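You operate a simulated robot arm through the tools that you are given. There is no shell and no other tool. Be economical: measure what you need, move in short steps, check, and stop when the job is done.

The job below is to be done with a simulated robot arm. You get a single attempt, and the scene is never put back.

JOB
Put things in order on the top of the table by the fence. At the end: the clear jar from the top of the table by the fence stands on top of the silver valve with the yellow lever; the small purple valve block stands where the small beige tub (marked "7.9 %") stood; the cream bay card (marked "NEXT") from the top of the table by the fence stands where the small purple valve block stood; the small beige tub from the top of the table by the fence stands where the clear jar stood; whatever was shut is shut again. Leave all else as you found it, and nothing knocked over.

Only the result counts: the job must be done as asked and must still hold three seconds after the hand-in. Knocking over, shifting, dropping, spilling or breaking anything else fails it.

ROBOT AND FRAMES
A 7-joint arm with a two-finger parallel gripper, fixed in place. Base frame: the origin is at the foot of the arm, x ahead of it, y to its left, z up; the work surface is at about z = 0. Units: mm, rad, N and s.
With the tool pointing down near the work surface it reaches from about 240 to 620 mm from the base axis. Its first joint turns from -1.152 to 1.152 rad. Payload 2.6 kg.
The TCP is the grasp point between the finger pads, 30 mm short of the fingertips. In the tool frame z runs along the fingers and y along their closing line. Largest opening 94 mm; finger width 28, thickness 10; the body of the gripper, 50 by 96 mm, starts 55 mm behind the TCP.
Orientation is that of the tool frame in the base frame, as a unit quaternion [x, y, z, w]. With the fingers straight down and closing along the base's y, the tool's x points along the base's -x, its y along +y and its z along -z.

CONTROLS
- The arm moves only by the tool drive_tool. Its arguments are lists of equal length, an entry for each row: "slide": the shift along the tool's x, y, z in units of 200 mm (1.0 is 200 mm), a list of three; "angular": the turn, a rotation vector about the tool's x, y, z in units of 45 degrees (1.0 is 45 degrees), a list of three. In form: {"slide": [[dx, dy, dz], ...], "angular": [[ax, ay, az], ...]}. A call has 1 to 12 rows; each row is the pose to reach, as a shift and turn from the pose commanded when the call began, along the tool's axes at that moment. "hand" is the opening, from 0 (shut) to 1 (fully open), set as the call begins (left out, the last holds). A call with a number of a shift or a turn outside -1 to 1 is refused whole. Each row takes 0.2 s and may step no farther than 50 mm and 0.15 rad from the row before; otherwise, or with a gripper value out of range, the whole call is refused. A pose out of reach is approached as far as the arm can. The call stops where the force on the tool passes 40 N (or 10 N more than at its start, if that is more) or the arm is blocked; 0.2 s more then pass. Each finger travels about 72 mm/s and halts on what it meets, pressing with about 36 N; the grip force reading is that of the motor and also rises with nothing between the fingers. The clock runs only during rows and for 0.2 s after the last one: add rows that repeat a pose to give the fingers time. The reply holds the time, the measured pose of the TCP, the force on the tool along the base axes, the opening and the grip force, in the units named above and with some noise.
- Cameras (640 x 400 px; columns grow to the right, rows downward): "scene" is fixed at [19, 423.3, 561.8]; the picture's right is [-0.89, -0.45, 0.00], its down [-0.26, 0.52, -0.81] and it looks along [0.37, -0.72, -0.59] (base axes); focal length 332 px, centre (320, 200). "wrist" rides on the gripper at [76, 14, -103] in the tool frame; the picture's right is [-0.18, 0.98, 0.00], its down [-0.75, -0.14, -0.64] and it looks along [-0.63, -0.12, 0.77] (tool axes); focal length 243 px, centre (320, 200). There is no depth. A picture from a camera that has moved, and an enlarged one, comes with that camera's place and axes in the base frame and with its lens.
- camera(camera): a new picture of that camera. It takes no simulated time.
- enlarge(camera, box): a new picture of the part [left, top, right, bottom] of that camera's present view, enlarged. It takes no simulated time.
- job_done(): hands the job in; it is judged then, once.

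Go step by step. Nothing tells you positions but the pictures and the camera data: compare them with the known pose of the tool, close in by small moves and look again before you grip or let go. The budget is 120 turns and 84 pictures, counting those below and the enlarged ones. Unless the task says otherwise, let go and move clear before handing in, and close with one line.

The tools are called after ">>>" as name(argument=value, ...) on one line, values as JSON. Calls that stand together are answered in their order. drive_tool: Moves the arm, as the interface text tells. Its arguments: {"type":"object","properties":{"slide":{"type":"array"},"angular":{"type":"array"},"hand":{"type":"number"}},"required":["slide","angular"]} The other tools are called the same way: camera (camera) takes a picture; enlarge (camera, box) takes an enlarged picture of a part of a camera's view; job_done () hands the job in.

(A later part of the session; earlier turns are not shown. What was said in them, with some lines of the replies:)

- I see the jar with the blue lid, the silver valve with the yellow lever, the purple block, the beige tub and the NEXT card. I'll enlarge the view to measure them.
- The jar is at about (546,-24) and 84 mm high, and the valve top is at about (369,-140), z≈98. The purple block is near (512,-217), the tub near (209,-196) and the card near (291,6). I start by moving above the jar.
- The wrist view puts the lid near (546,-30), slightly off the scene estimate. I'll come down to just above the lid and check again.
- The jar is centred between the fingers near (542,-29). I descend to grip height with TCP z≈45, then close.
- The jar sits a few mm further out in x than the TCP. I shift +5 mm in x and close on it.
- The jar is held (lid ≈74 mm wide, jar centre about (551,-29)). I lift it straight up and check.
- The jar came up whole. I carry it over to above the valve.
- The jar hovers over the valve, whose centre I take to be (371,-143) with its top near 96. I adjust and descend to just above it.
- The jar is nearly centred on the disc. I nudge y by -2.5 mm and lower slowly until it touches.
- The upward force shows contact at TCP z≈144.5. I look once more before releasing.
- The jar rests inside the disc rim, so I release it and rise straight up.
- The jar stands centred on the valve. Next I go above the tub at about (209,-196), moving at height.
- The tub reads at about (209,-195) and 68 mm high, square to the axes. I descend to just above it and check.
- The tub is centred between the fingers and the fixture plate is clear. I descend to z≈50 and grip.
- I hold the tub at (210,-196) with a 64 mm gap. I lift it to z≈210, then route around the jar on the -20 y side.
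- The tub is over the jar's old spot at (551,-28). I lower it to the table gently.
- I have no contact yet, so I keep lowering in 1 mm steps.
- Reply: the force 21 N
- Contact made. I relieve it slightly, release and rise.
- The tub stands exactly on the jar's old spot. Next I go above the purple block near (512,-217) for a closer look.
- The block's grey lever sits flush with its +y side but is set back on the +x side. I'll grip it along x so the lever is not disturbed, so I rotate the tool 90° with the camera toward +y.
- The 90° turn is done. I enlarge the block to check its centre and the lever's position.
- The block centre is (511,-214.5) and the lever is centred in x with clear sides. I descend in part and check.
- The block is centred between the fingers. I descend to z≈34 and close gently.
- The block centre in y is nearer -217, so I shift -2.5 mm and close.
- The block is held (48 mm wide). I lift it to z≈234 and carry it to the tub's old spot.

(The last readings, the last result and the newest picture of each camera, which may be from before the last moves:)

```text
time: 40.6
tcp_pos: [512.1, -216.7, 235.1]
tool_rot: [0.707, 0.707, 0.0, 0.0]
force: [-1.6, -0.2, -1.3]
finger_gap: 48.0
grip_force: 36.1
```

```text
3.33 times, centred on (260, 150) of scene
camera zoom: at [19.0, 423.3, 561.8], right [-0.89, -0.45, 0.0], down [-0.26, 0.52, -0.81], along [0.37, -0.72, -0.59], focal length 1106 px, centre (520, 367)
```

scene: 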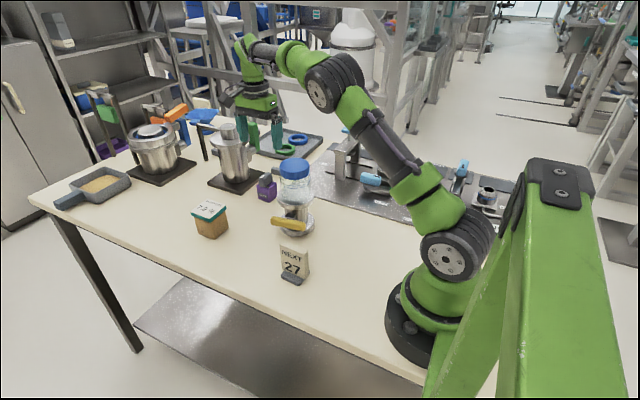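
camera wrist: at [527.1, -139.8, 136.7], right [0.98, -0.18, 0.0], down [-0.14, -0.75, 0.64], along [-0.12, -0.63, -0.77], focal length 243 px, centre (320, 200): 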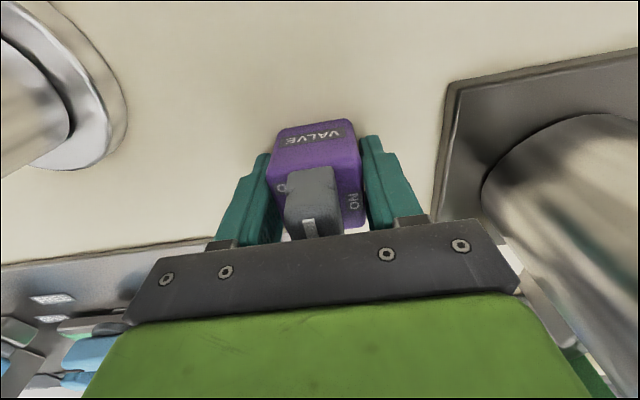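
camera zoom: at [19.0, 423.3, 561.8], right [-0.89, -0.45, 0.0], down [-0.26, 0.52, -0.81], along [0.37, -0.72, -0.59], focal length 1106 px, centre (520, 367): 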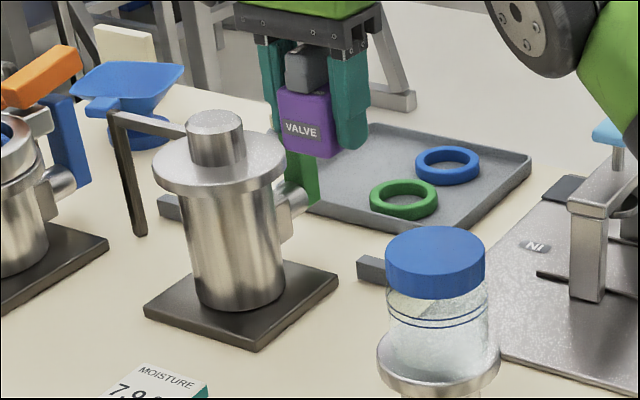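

The block hangs upright with its lever unchanged. I move on to the tub's spot at (210,-195).

>>> drive_tool(slide=[[0, -0.17, 0], [0, -0.34, 0], [0, -0.51, 0], [0, -0.68, 0], [0, -0.85, 0], [0, -1, 0], [0, -1, 0]], angular=[[0, 0, 0], [0, 0, 0], [0, 0, 0], [0, 0, 0], [0, 0, 0], [0, 0, 0], [0, 0, 0]])

>>> drive_tool(slide=[[0.05, -0.17, 0], [0.08, -0.34, 0], [0.107, -0.505, 0], [0.107, -0.505, 0]], angular=[[0, 0, 0], [0, 0, 0], [0, 0, 0], [0, 0, 0]])

>>> drive_tool(slide=[[0, 0, 0.2], [0, 0, 0.4], [0, 0, 0.6], [0, 0, 0.6]], angular=[[0, 0, 0], [0, 0, 0], [0, 0, 0], [0, 0, 0]])

>>> camera(camera="scene")

>>> camera(camera="wrist")

```text
time: 42.2
tcp_pos: [312.3, -216.2, 235.1]
tool_rot: [0.707, 0.707, -0.001, 0.0]
force: [0.3, -0.7, -1.9]
finger_gap: 48.1
grip_force: 36.2
```

```text
time: 43.2
tcp_pos: [211.5, -193.7, 235.1]
tool_rot: [0.707, 0.707, 0.0, 0.0]
force: [0.0, -1.2, -1.7]
finger_gap: 48.0
grip_force: 36.3
```

```text
time: 44.2
tcp_pos: [210.7, -194.1, 115.1]
tool_rot: [0.707, 0.707, 0.0, 0.0]
force: [-0.4, 0.8, -2.6]
finger_gap: 48.0
grip_force: 36.2
```

```text
41 pictures are left
```

scene: 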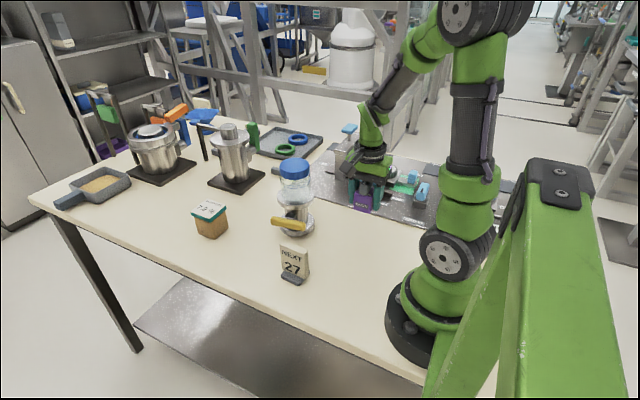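

```text
40 pictures are left
camera wrist: at [226.0, -118.5, 216.9], right [0.98, -0.18, 0.0], down [-0.14, -0.75, 0.64], along [-0.12, -0.63, -0.77], focal length 243 px, centre (320, 200)
```

wrist: 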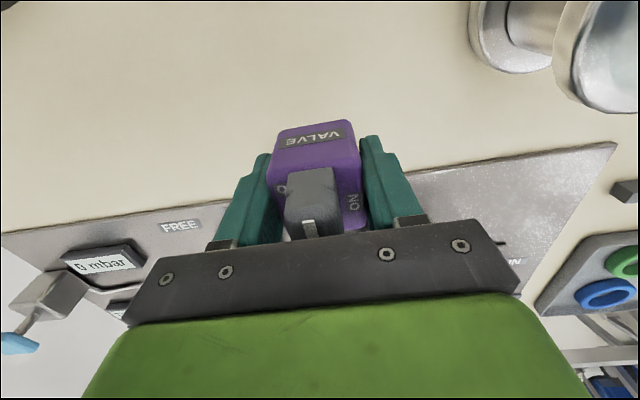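

All clear below. I lower the block toward the table.

>>> drive_tool(slide=[[-0.004, -0.002, 0.15], [-0.004, -0.002, 0.28], [-0.004, -0.002, 0.36], [-0.004, -0.002, 0.385], [-0.004, -0.002, 0.385]], angular=[[0, 0, 0], [0, 0, 0], [0, 0, 0], [0, 0, 0], [0, 0, 0]])

>>> drive_tool(slide=[[0, 0, 0.005], [0, 0, 0.01], [0, 0, 0.015], [0, 0, 0.015]], angular=[[0, 0, 0], [0, 0, 0], [0, 0, 0], [0, 0, 0]])

```text
time: 45.4
tcp_pos: [210.1, -195.7, 36.2]
tool_rot: [0.707, 0.708, 0.0, 0.0]
force: [0.1, -0.1, -2.2]
finger_gap: 48.3
grip_force: 35.9
```

```text
time: 46.4
tcp_pos: [210.3, -195.5, 33.7]
tool_rot: [0.707, 0.707, 0.0, 0.0]
force: [0.2, 0.1, -1.8]
finger_gap: 47.9
grip_force: 35.4
```

>>> drive_tool(slide=[[0, 0, 0.003], [0, 0, 0.006], [0, 0, 0.009], [0, 0, 0.009]], angular=[[0, 0, 0], [0, 0, 0], [0, 0, 0], [0, 0, 0]])

>>> enlarge(camera="scene", box=[300, 150, 460, 250])

```text
time: 47.4
tcp_pos: [211.3, -195.2, 33.9]
tool_rot: [0.707, 0.707, 0.0, 0.001]
force: [-8.6, 0.7, 28.1]
finger_gap: 47.9
grip_force: 36.0
```

```text
4.00 times, centred on (380, 200) of scene
camera zoom: at [18.9, 423.3, 561.7], right [-0.89, -0.45, 0.0], down [-0.26, 0.52, -0.81], along [0.37, -0.72, -0.59], focal length 1327 px, centre (80, 200)
```

zoom: 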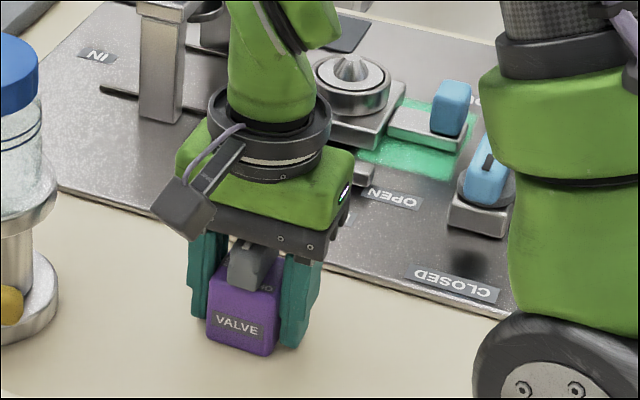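

The block has touched down within the tub's old footprint. I relieve the force, release and rise.

>>> drive_tool(slide=[[0, 0, -0.006], [0, 0, -0.006]], angular=[[0, 0, 0], [0, 0, 0]])

>>> drive_tool(slide=[[0, 0, 0], [0, 0, 0], [0, 0, 0], [0, 0, -0.1], [0, 0, -0.3], [0, 0, -0.5], [0, 0, -0.7], [0, 0, -0.9], [0, 0, -0.9]], angular=[[0, 0, 0], [0, 0, 0], [0, 0, 0], [0, 0, 0], [0, 0, 0], [0, 0, 0], [0, 0, 0], [0, 0, 0], [0, 0, 0]], hand=0.9)

>>> camera(camera="wrist")

>>> enlarge(camera="scene", box=[260, 190, 420, 290])

```text
time: 48.0
tcp_pos: [210.2, -194.7, 32.2]
tool_rot: [0.707, 0.707, 0.0, 0.0]
force: [0.5, -0.5, -1.3]
finger_gap: 47.8
grip_force: 35.7
```

```text
time: 50.0
tcp_pos: [209.9, -195.3, 214.6]
tool_rot: [0.707, 0.708, 0.0, 0.001]
force: [-0.4, -0.3, -0.3]
finger_gap: 84.5
grip_force: 0.1
```

```text
38 pictures are left
camera wrist: at [225.3, -119.4, 316.5], right [0.98, -0.18, 0.0], down [-0.14, -0.75, 0.64], along [-0.12, -0.63, -0.77], focal length 243 px, centre (320, 200)
```

wrist: 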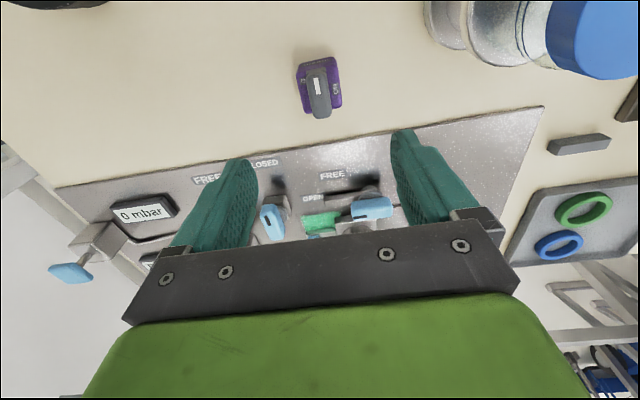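

```text
4.00 times, centred on (340, 240) of scene
camera zoom: at [19.0, 423.3, 561.8], right [-0.89, -0.45, 0.0], down [-0.26, 0.52, -0.81], along [0.37, -0.72, -0.59], focal length 1327 px, centre (240, 40)
```

zoom: 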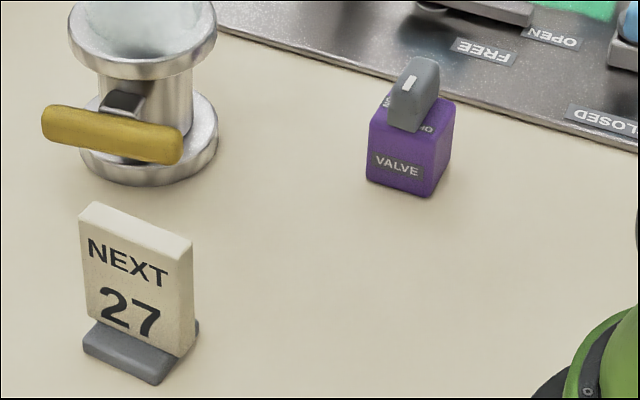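

The purple block stands where the tub was, lever unchanged. Next I go above the card at about (291,6) and turn the tool back to close along y.

>>> drive_tool(slide=[[0.17, 0.07, 0], [0.34, 0.14, 0], [0.51, 0.21, 0], [0.68, 0.28, 0], [0.85, 0.35, 0], [1, 0.405, 0], [1, 0.405, 0]], angular=[[0, 0, 0], [0, 0, 0], [0, 0, 0], [0, 0, 0], [0, 0, 0], [0, 0, 0], [0, 0, 0]])

>>> drive_tool(slide=[[0, 0, 0], [0, 0, 0], [0, 0, 0], [0, 0, 0], [0, 0, 0], [0, 0, 0], [0, 0, 0]], angular=[[0, 0, -0.167], [0, 0, -0.333], [0, 0, -0.5], [0, 0, -0.667], [0, 0, -0.833], [0, 0, -1], [0, 0, -1]])

>>> drive_tool(slide=[[0, 0, 0], [0, 0, 0], [0, 0, 0], [0, 0, 0], [0, 0, 0], [0, 0, 0], [0, 0, 0]], angular=[[0, 0, -0.167], [0, 0, -0.333], [0, 0, -0.5], [0, 0, -0.667], [0, 0, -0.833], [0, 0, -1], [0, 0, -1]])

>>> camera(camera="wrist")

```text
time: 51.6
tcp_pos: [291.6, 5.2, 214.9]
tool_rot: [0.707, 0.707, 0.0, 0.0]
force: [-0.2, 0.5, 0.9]
finger_gap: 84.7
grip_force: 0.0
```

```text
time: 53.2
tcp_pos: [291.5, 5.0, 214.5]
tool_rot: [0.381, 0.925, 0.001, 0.0]
force: [1.1, -0.3, 0.3]
finger_gap: 84.5
grip_force: 0.1
```

```text
time: 54.8
tcp_pos: [291.2, 4.4, 213.9]
tool_rot: [-0.001, 1.0, 0.0, 0.0]
force: [-0.1, -0.7, -0.3]
finger_gap: 84.7
grip_force: 0.0
```

```text
36 pictures are left
camera wrist: at [216.3, 18.3, 316.0], right [0.18, 0.98, 0.0], down [0.75, -0.14, 0.64], along [0.63, -0.12, -0.77], focal length 243 px, centre (320, 200)
```

wrist: 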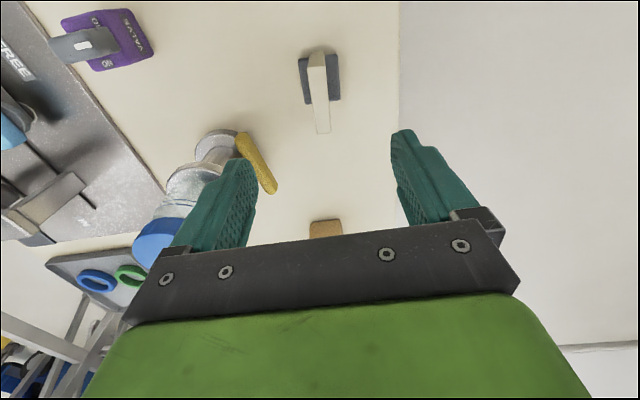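

>>> enlarge(camera="wrist", box=[260, 40, 380, 140])

```text
4.00 times, centred on (320, 90) of wrist
camera zoom: at [216.3, 18.3, 316.0], right [0.18, 0.98, 0.0], down [0.75, -0.14, 0.64], along [0.63, -0.12, -0.77], focal length 970 px, centre (320, 640)
```

zoom: 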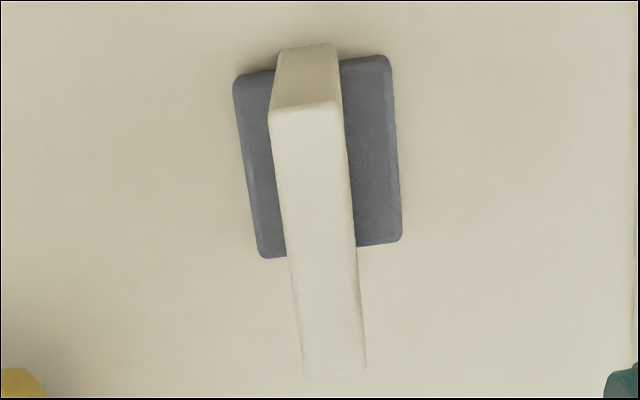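

The card is at (289,4.5), with its blade about 16 mm thick and 90 mm high on a low foot. I descend to z≈62, above the foot, then look.

>>> drive_tool(slide=[[0.011, 0, 0.2], [0.011, 0, 0.4], [0.011, 0, 0.57], [0.011, 0, 0.69], [0.011, 0, 0.76], [0.011, 0, 0.76]], angular=[[0, 0, 0], [0, 0, 0], [0, 0, 0], [0, 0, 0], [0, 0, 0], [0, 0, 0]], hand=0.7)

>>> camera(camera="wrist")

>>> enlarge(camera="scene", box=[220, 200, 380, 300])

```text
time: 56.2
tcp_pos: [290.1, 5.3, 61.4]
tool_rot: [0.0, 1.0, 0.0, 0.0]
force: [0.3, 0.8, 0.8]
finger_gap: 65.7
grip_force: 0.0
```

```text
34 pictures are left
camera wrist: at [214.2, 18.7, 163.5], right [0.18, 0.98, 0.0], down [0.75, -0.14, 0.64], along [0.63, -0.12, -0.77], focal length 243 px, centre (320, 200)
```

wrist: 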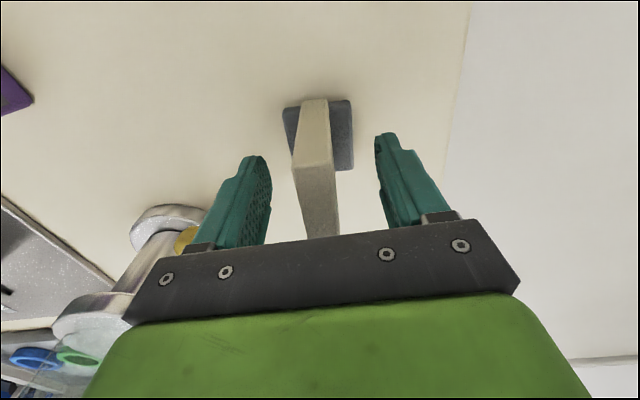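

```text
4.00 times, centred on (300, 250) of scene
camera zoom: at [19.0, 423.3, 561.8], right [-0.89, -0.45, 0.0], down [-0.26, 0.52, -0.81], along [0.37, -0.72, -0.59], focal length 1327 px, centre (400, 0)
```

zoom: 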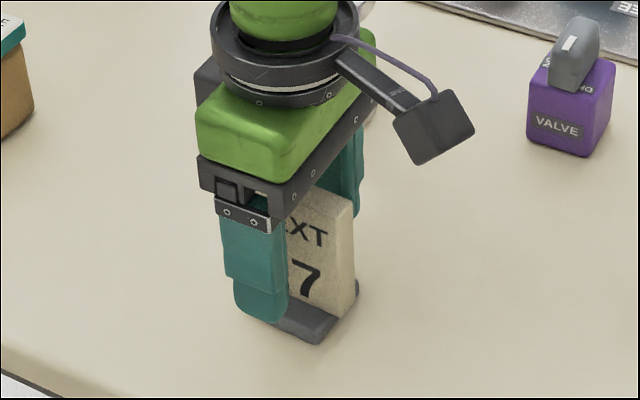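

The blade is centred and the tips are above the foot. I close on it.

>>> drive_tool(slide=[[0, -0.003, 0], [0, -0.003, 0], [0, -0.003, 0], [0, -0.003, 0], [0, -0.003, 0], [0, -0.003, 0]], angular=[[0, 0, 0], [0, 0, 0], [0, 0, 0], [0, 0, 0], [0, 0, 0], [0, 0, 0]], hand=0)

>>> camera(camera="wrist")

```text
time: 57.6
tcp_pos: [289.5, 3.2, 62.6]
tool_rot: [0.0, 1.0, -0.001, 0.0]
force: [-0.1, -0.6, 0.2]
finger_gap: 19.6
grip_force: 35.7
```

```text
32 pictures are left
camera wrist: at [214.2, 17.9, 164.1], right [0.18, 0.98, 0.0], down [0.75, -0.14, 0.64], along [0.63, -0.12, -0.77], focal length 243 px, centre (320, 200)
```

wrist: 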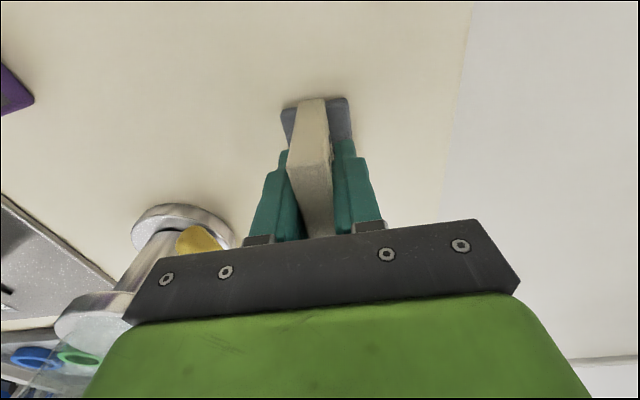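

The card is held with a 19.6 mm gap. I lift it and route along y≈0 to x≈490, then over to the purple block's old spot.

>>> drive_tool(slide=[[0, 0, -0.1], [0, 0, -0.25], [0, 0, -0.45], [0, 0, -0.65], [0, 0, -0.8], [0, 0, -0.8]], angular=[[0, 0, 0], [0, 0, 0], [0, 0, 0], [0, 0, 0], [0, 0, 0], [0, 0, 0]])

>>> camera(camera="scene")

```text
time: 59.0
tcp_pos: [289.7, 3.5, 221.8]
tool_rot: [-0.001, 1.0, 0.0, 0.0]
force: [-0.5, 0.9, -0.2]
finger_gap: 19.7
grip_force: 35.7
```

```text
31 pictures are left
```

scene: 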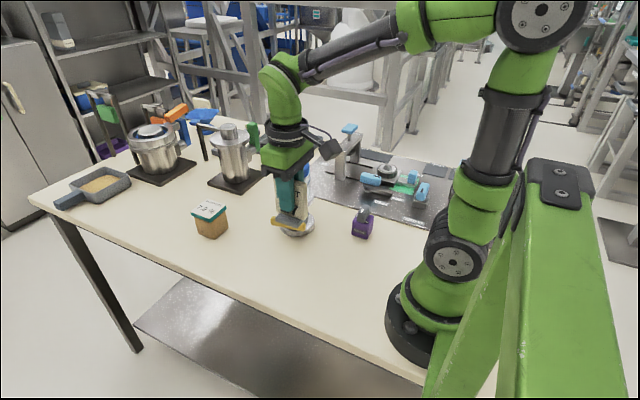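

The card is up. I carry it along the clear path.

>>> drive_tool(slide=[[-0.17, 0, 0], [-0.34, 0, 0], [-0.51, 0, 0], [-0.68, 0, 0], [-0.85, -0.02, 0], [-1, -0.05, 0], [-1, -0.05, 0]], angular=[[0, 0, 0], [0, 0, 0], [0, 0, 0], [0, 0, 0], [0, 0, 0], [0, 0, 0], [0, 0, 0]])

>>> drive_tool(slide=[[-0.03, -0.17, 0], [-0.06, -0.34, 0], [-0.09, -0.51, 0], [-0.11, -0.68, 0], [-0.11, -0.85, 0], [-0.11, -1, 0], [-0.11, -1, 0]], angular=[[0, 0, 0], [0, 0, 0], [0, 0, 0], [0, 0, 0], [0, 0, 0], [0, 0, 0], [0, 0, 0]])

>>> drive_tool(slide=[[0, -0.05, 0.15], [0, -0.05, 0.3], [0, -0.05, 0.45], [0, -0.05, 0.55], [0, -0.05, 0.55]], angular=[[0, 0, 0], [0, 0, 0], [0, 0, 0], [0, 0, 0], [0, 0, 0]])

>>> camera(camera="wrist")

>>> enlarge(camera="scene", box=[180, 110, 340, 210])

```text
time: 60.6
tcp_pos: [489.4, -5.3, 222.0]
tool_rot: [0.0, 1.0, 0.0, 0.0]
force: [0.3, 0.0, -1.1]
finger_gap: 19.7
grip_force: 36.2
```

```text
time: 62.2
tcp_pos: [511.0, -206.3, 221.8]
tool_rot: [-0.001, 1.0, 0.0, 0.001]
force: [-0.6, 0.5, -0.8]
finger_gap: 19.8
grip_force: 36.2
```

```text
time: 63.4
tcp_pos: [510.6, -216.9, 111.5]
tool_rot: [0.0, 1.0, 0.0, 0.0]
force: [0.3, -0.8, -0.4]
finger_gap: 19.3
grip_force: 35.6
```

```text
30 pictures are left
camera wrist: at [435.4, -201.4, 213.1], right [0.18, 0.98, 0.0], down [0.75, -0.14, 0.64], along [0.63, -0.12, -0.77], focal length 243 px, centre (320, 200)
```

wrist: 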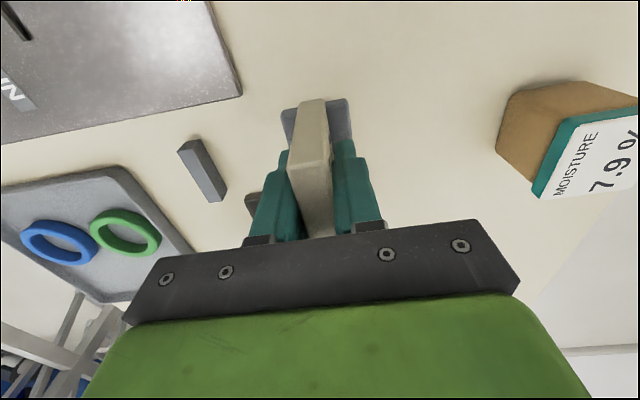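

```text
4.00 times, centred on (260, 160) of scene
camera zoom: at [19.0, 423.3, 561.8], right [-0.89, -0.45, 0.0], down [-0.26, 0.52, -0.81], along [0.37, -0.72, -0.59], focal length 1327 px, centre (560, 360)
```

zoom: 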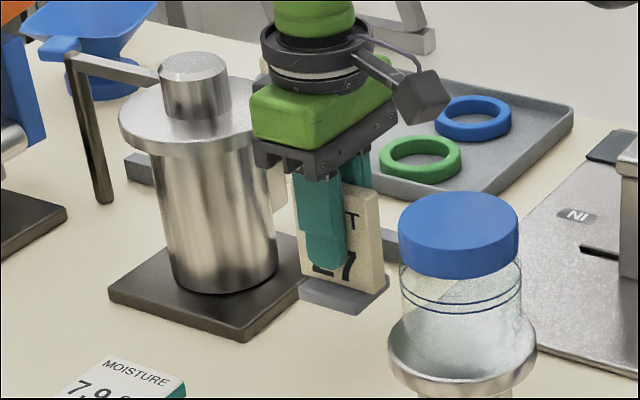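

The card is over the target and clear of the pot plate. I lower it.

>>> drive_tool(slide=[[-0.002, 0, 0.1], [-0.002, 0, 0.19], [-0.002, 0, 0.235], [-0.002, 0, 0.235]], angular=[[0, 0, 0], [0, 0, 0], [0, 0, 0], [0, 0, 0]])

>>> drive_tool(slide=[[0, 0, 0.004], [0, 0, 0.008], [0, 0, 0.012], [0, 0, 0.012]], angular=[[0, 0, 0], [0, 0, 0], [0, 0, 0], [0, 0, 0]])

```text
time: 64.4
tcp_pos: [512.2, -215.8, 65.3]
tool_rot: [0.0, 1.0, 0.0, 0.0]
force: [-1.0, -0.3, -1.0]
finger_gap: 19.7
grip_force: 35.8
```

```text
time: 65.4
tcp_pos: [512.4, -216.8, 62.6]
tool_rot: [-0.001, 1.0, 0.0, 0.0]
force: [0.4, -0.3, -0.6]
finger_gap: 19.8
grip_force: 35.4
```

>>> drive_tool(slide=[[0, 0, 0.003], [0, 0, 0.006], [0, 0, 0.009], [0, 0, 0.009]], angular=[[0, 0, 0], [0, 0, 0], [0, 0, 0], [0, 0, 0]])

>>> enlarge(camera="scene", box=[180, 150, 340, 250])

```text
time: 66.4
tcp_pos: [511.9, -215.7, 61.8]
tool_rot: [0.0, 1.0, -0.001, 0.001]
force: [-5.0, 1.6, 12.3]
finger_gap: 19.6
grip_force: 36.3
```

```text
4.00 times, centred on (260, 200) of scene
camera zoom: at [18.9, 423.3, 561.7], right [-0.89, -0.45, 0.0], down [-0.26, 0.52, -0.81], along [0.37, -0.72, -0.59], focal length 1327 px, centre (560, 200)
```

zoom: 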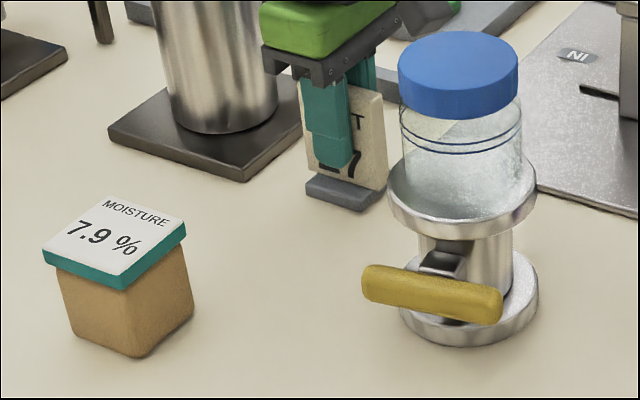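

The card's foot sits right on the block's old footprint. I relieve, release and rise.

>>> drive_tool(slide=[[0, 0, -0.004], [0, 0, -0.004]], angular=[[0, 0, 0], [0, 0, 0]])

>>> drive_tool(slide=[[0, 0, 0], [0, 0, 0], [0, 0, 0], [0, 0, -0.1], [0, 0, -0.3], [0, 0, -0.5], [0, 0, -0.7], [0, 0, -0.9], [0, 0, -0.9]], angular=[[0, 0, 0], [0, 0, 0], [0, 0, 0], [0, 0, 0], [0, 0, 0], [0, 0, 0], [0, 0, 0], [0, 0, 0], [0, 0, 0]], hand=0.7)

>>> camera(camera="scene")

>>> enlarge(camera="scene", box=[180, 150, 340, 250])

>>> camera(camera="wrist")

```text
time: 67.0
tcp_pos: [512.1, -216.7, 61.6]
tool_rot: [0.0, 1.0, -0.001, 0.0]
force: [1.5, -1.0, 7.3]
finger_gap: 19.7
grip_force: 36.1
```

```text
time: 69.0
tcp_pos: [511.8, -215.6, 241.7]
tool_rot: [-0.001, 1.0, 0.0, 0.0]
force: [0.6, -0.5, -0.3]
finger_gap: 65.8
grip_force: 0.1
```

```text
27 pictures are left
```

scene: 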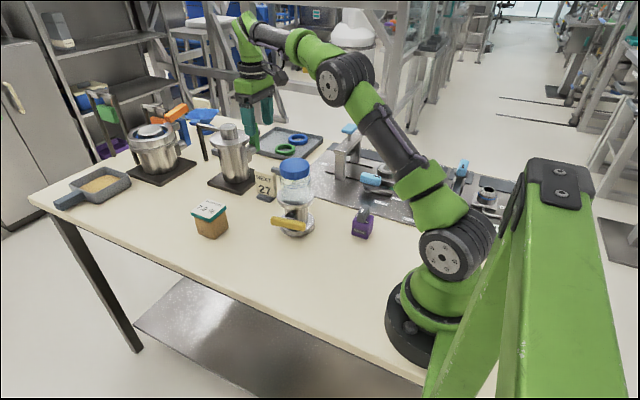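

```text
4.00 times, centred on (260, 200) of scene
camera zoom: at [19.0, 423.3, 561.8], right [-0.89, -0.45, 0.0], down [-0.26, 0.52, -0.81], along [0.37, -0.72, -0.59], focal length 1327 px, centre (560, 200)
```

zoom: 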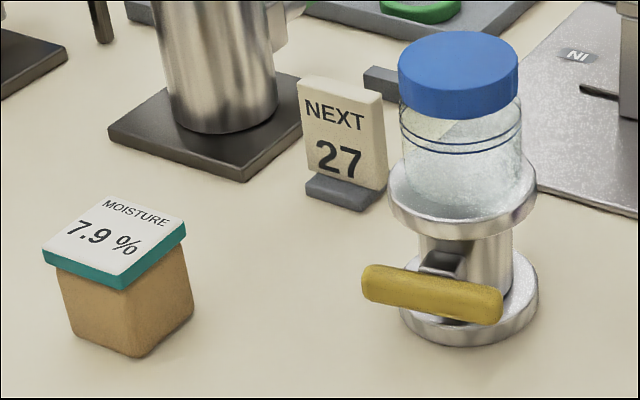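

```text
25 pictures are left
camera wrist: at [437.1, -201.6, 343.5], right [0.18, 0.98, 0.0], down [0.75, -0.14, 0.64], along [0.63, -0.12, -0.77], focal length 243 px, centre (320, 200)
```

wrist: 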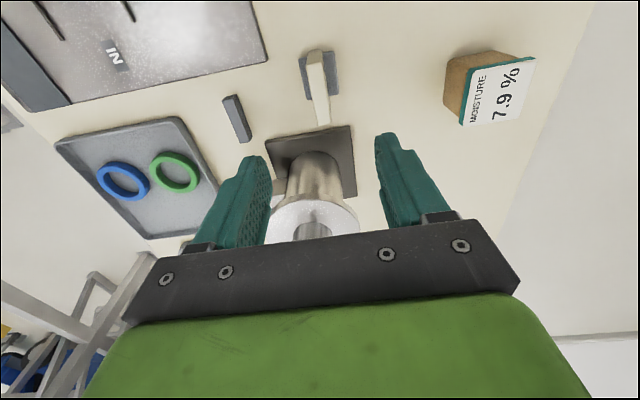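

All four items are upright in their places, nothing else has moved, and the hand is empty and clear. I hand in.

>>> job_done()

```text
The job is handed in.
```

The jar is on the silver valve, the tub is where the jar stood, the purple block is where the tub stood, and the NEXT card is where the block stood; I opened nothing, and the job is handed in.
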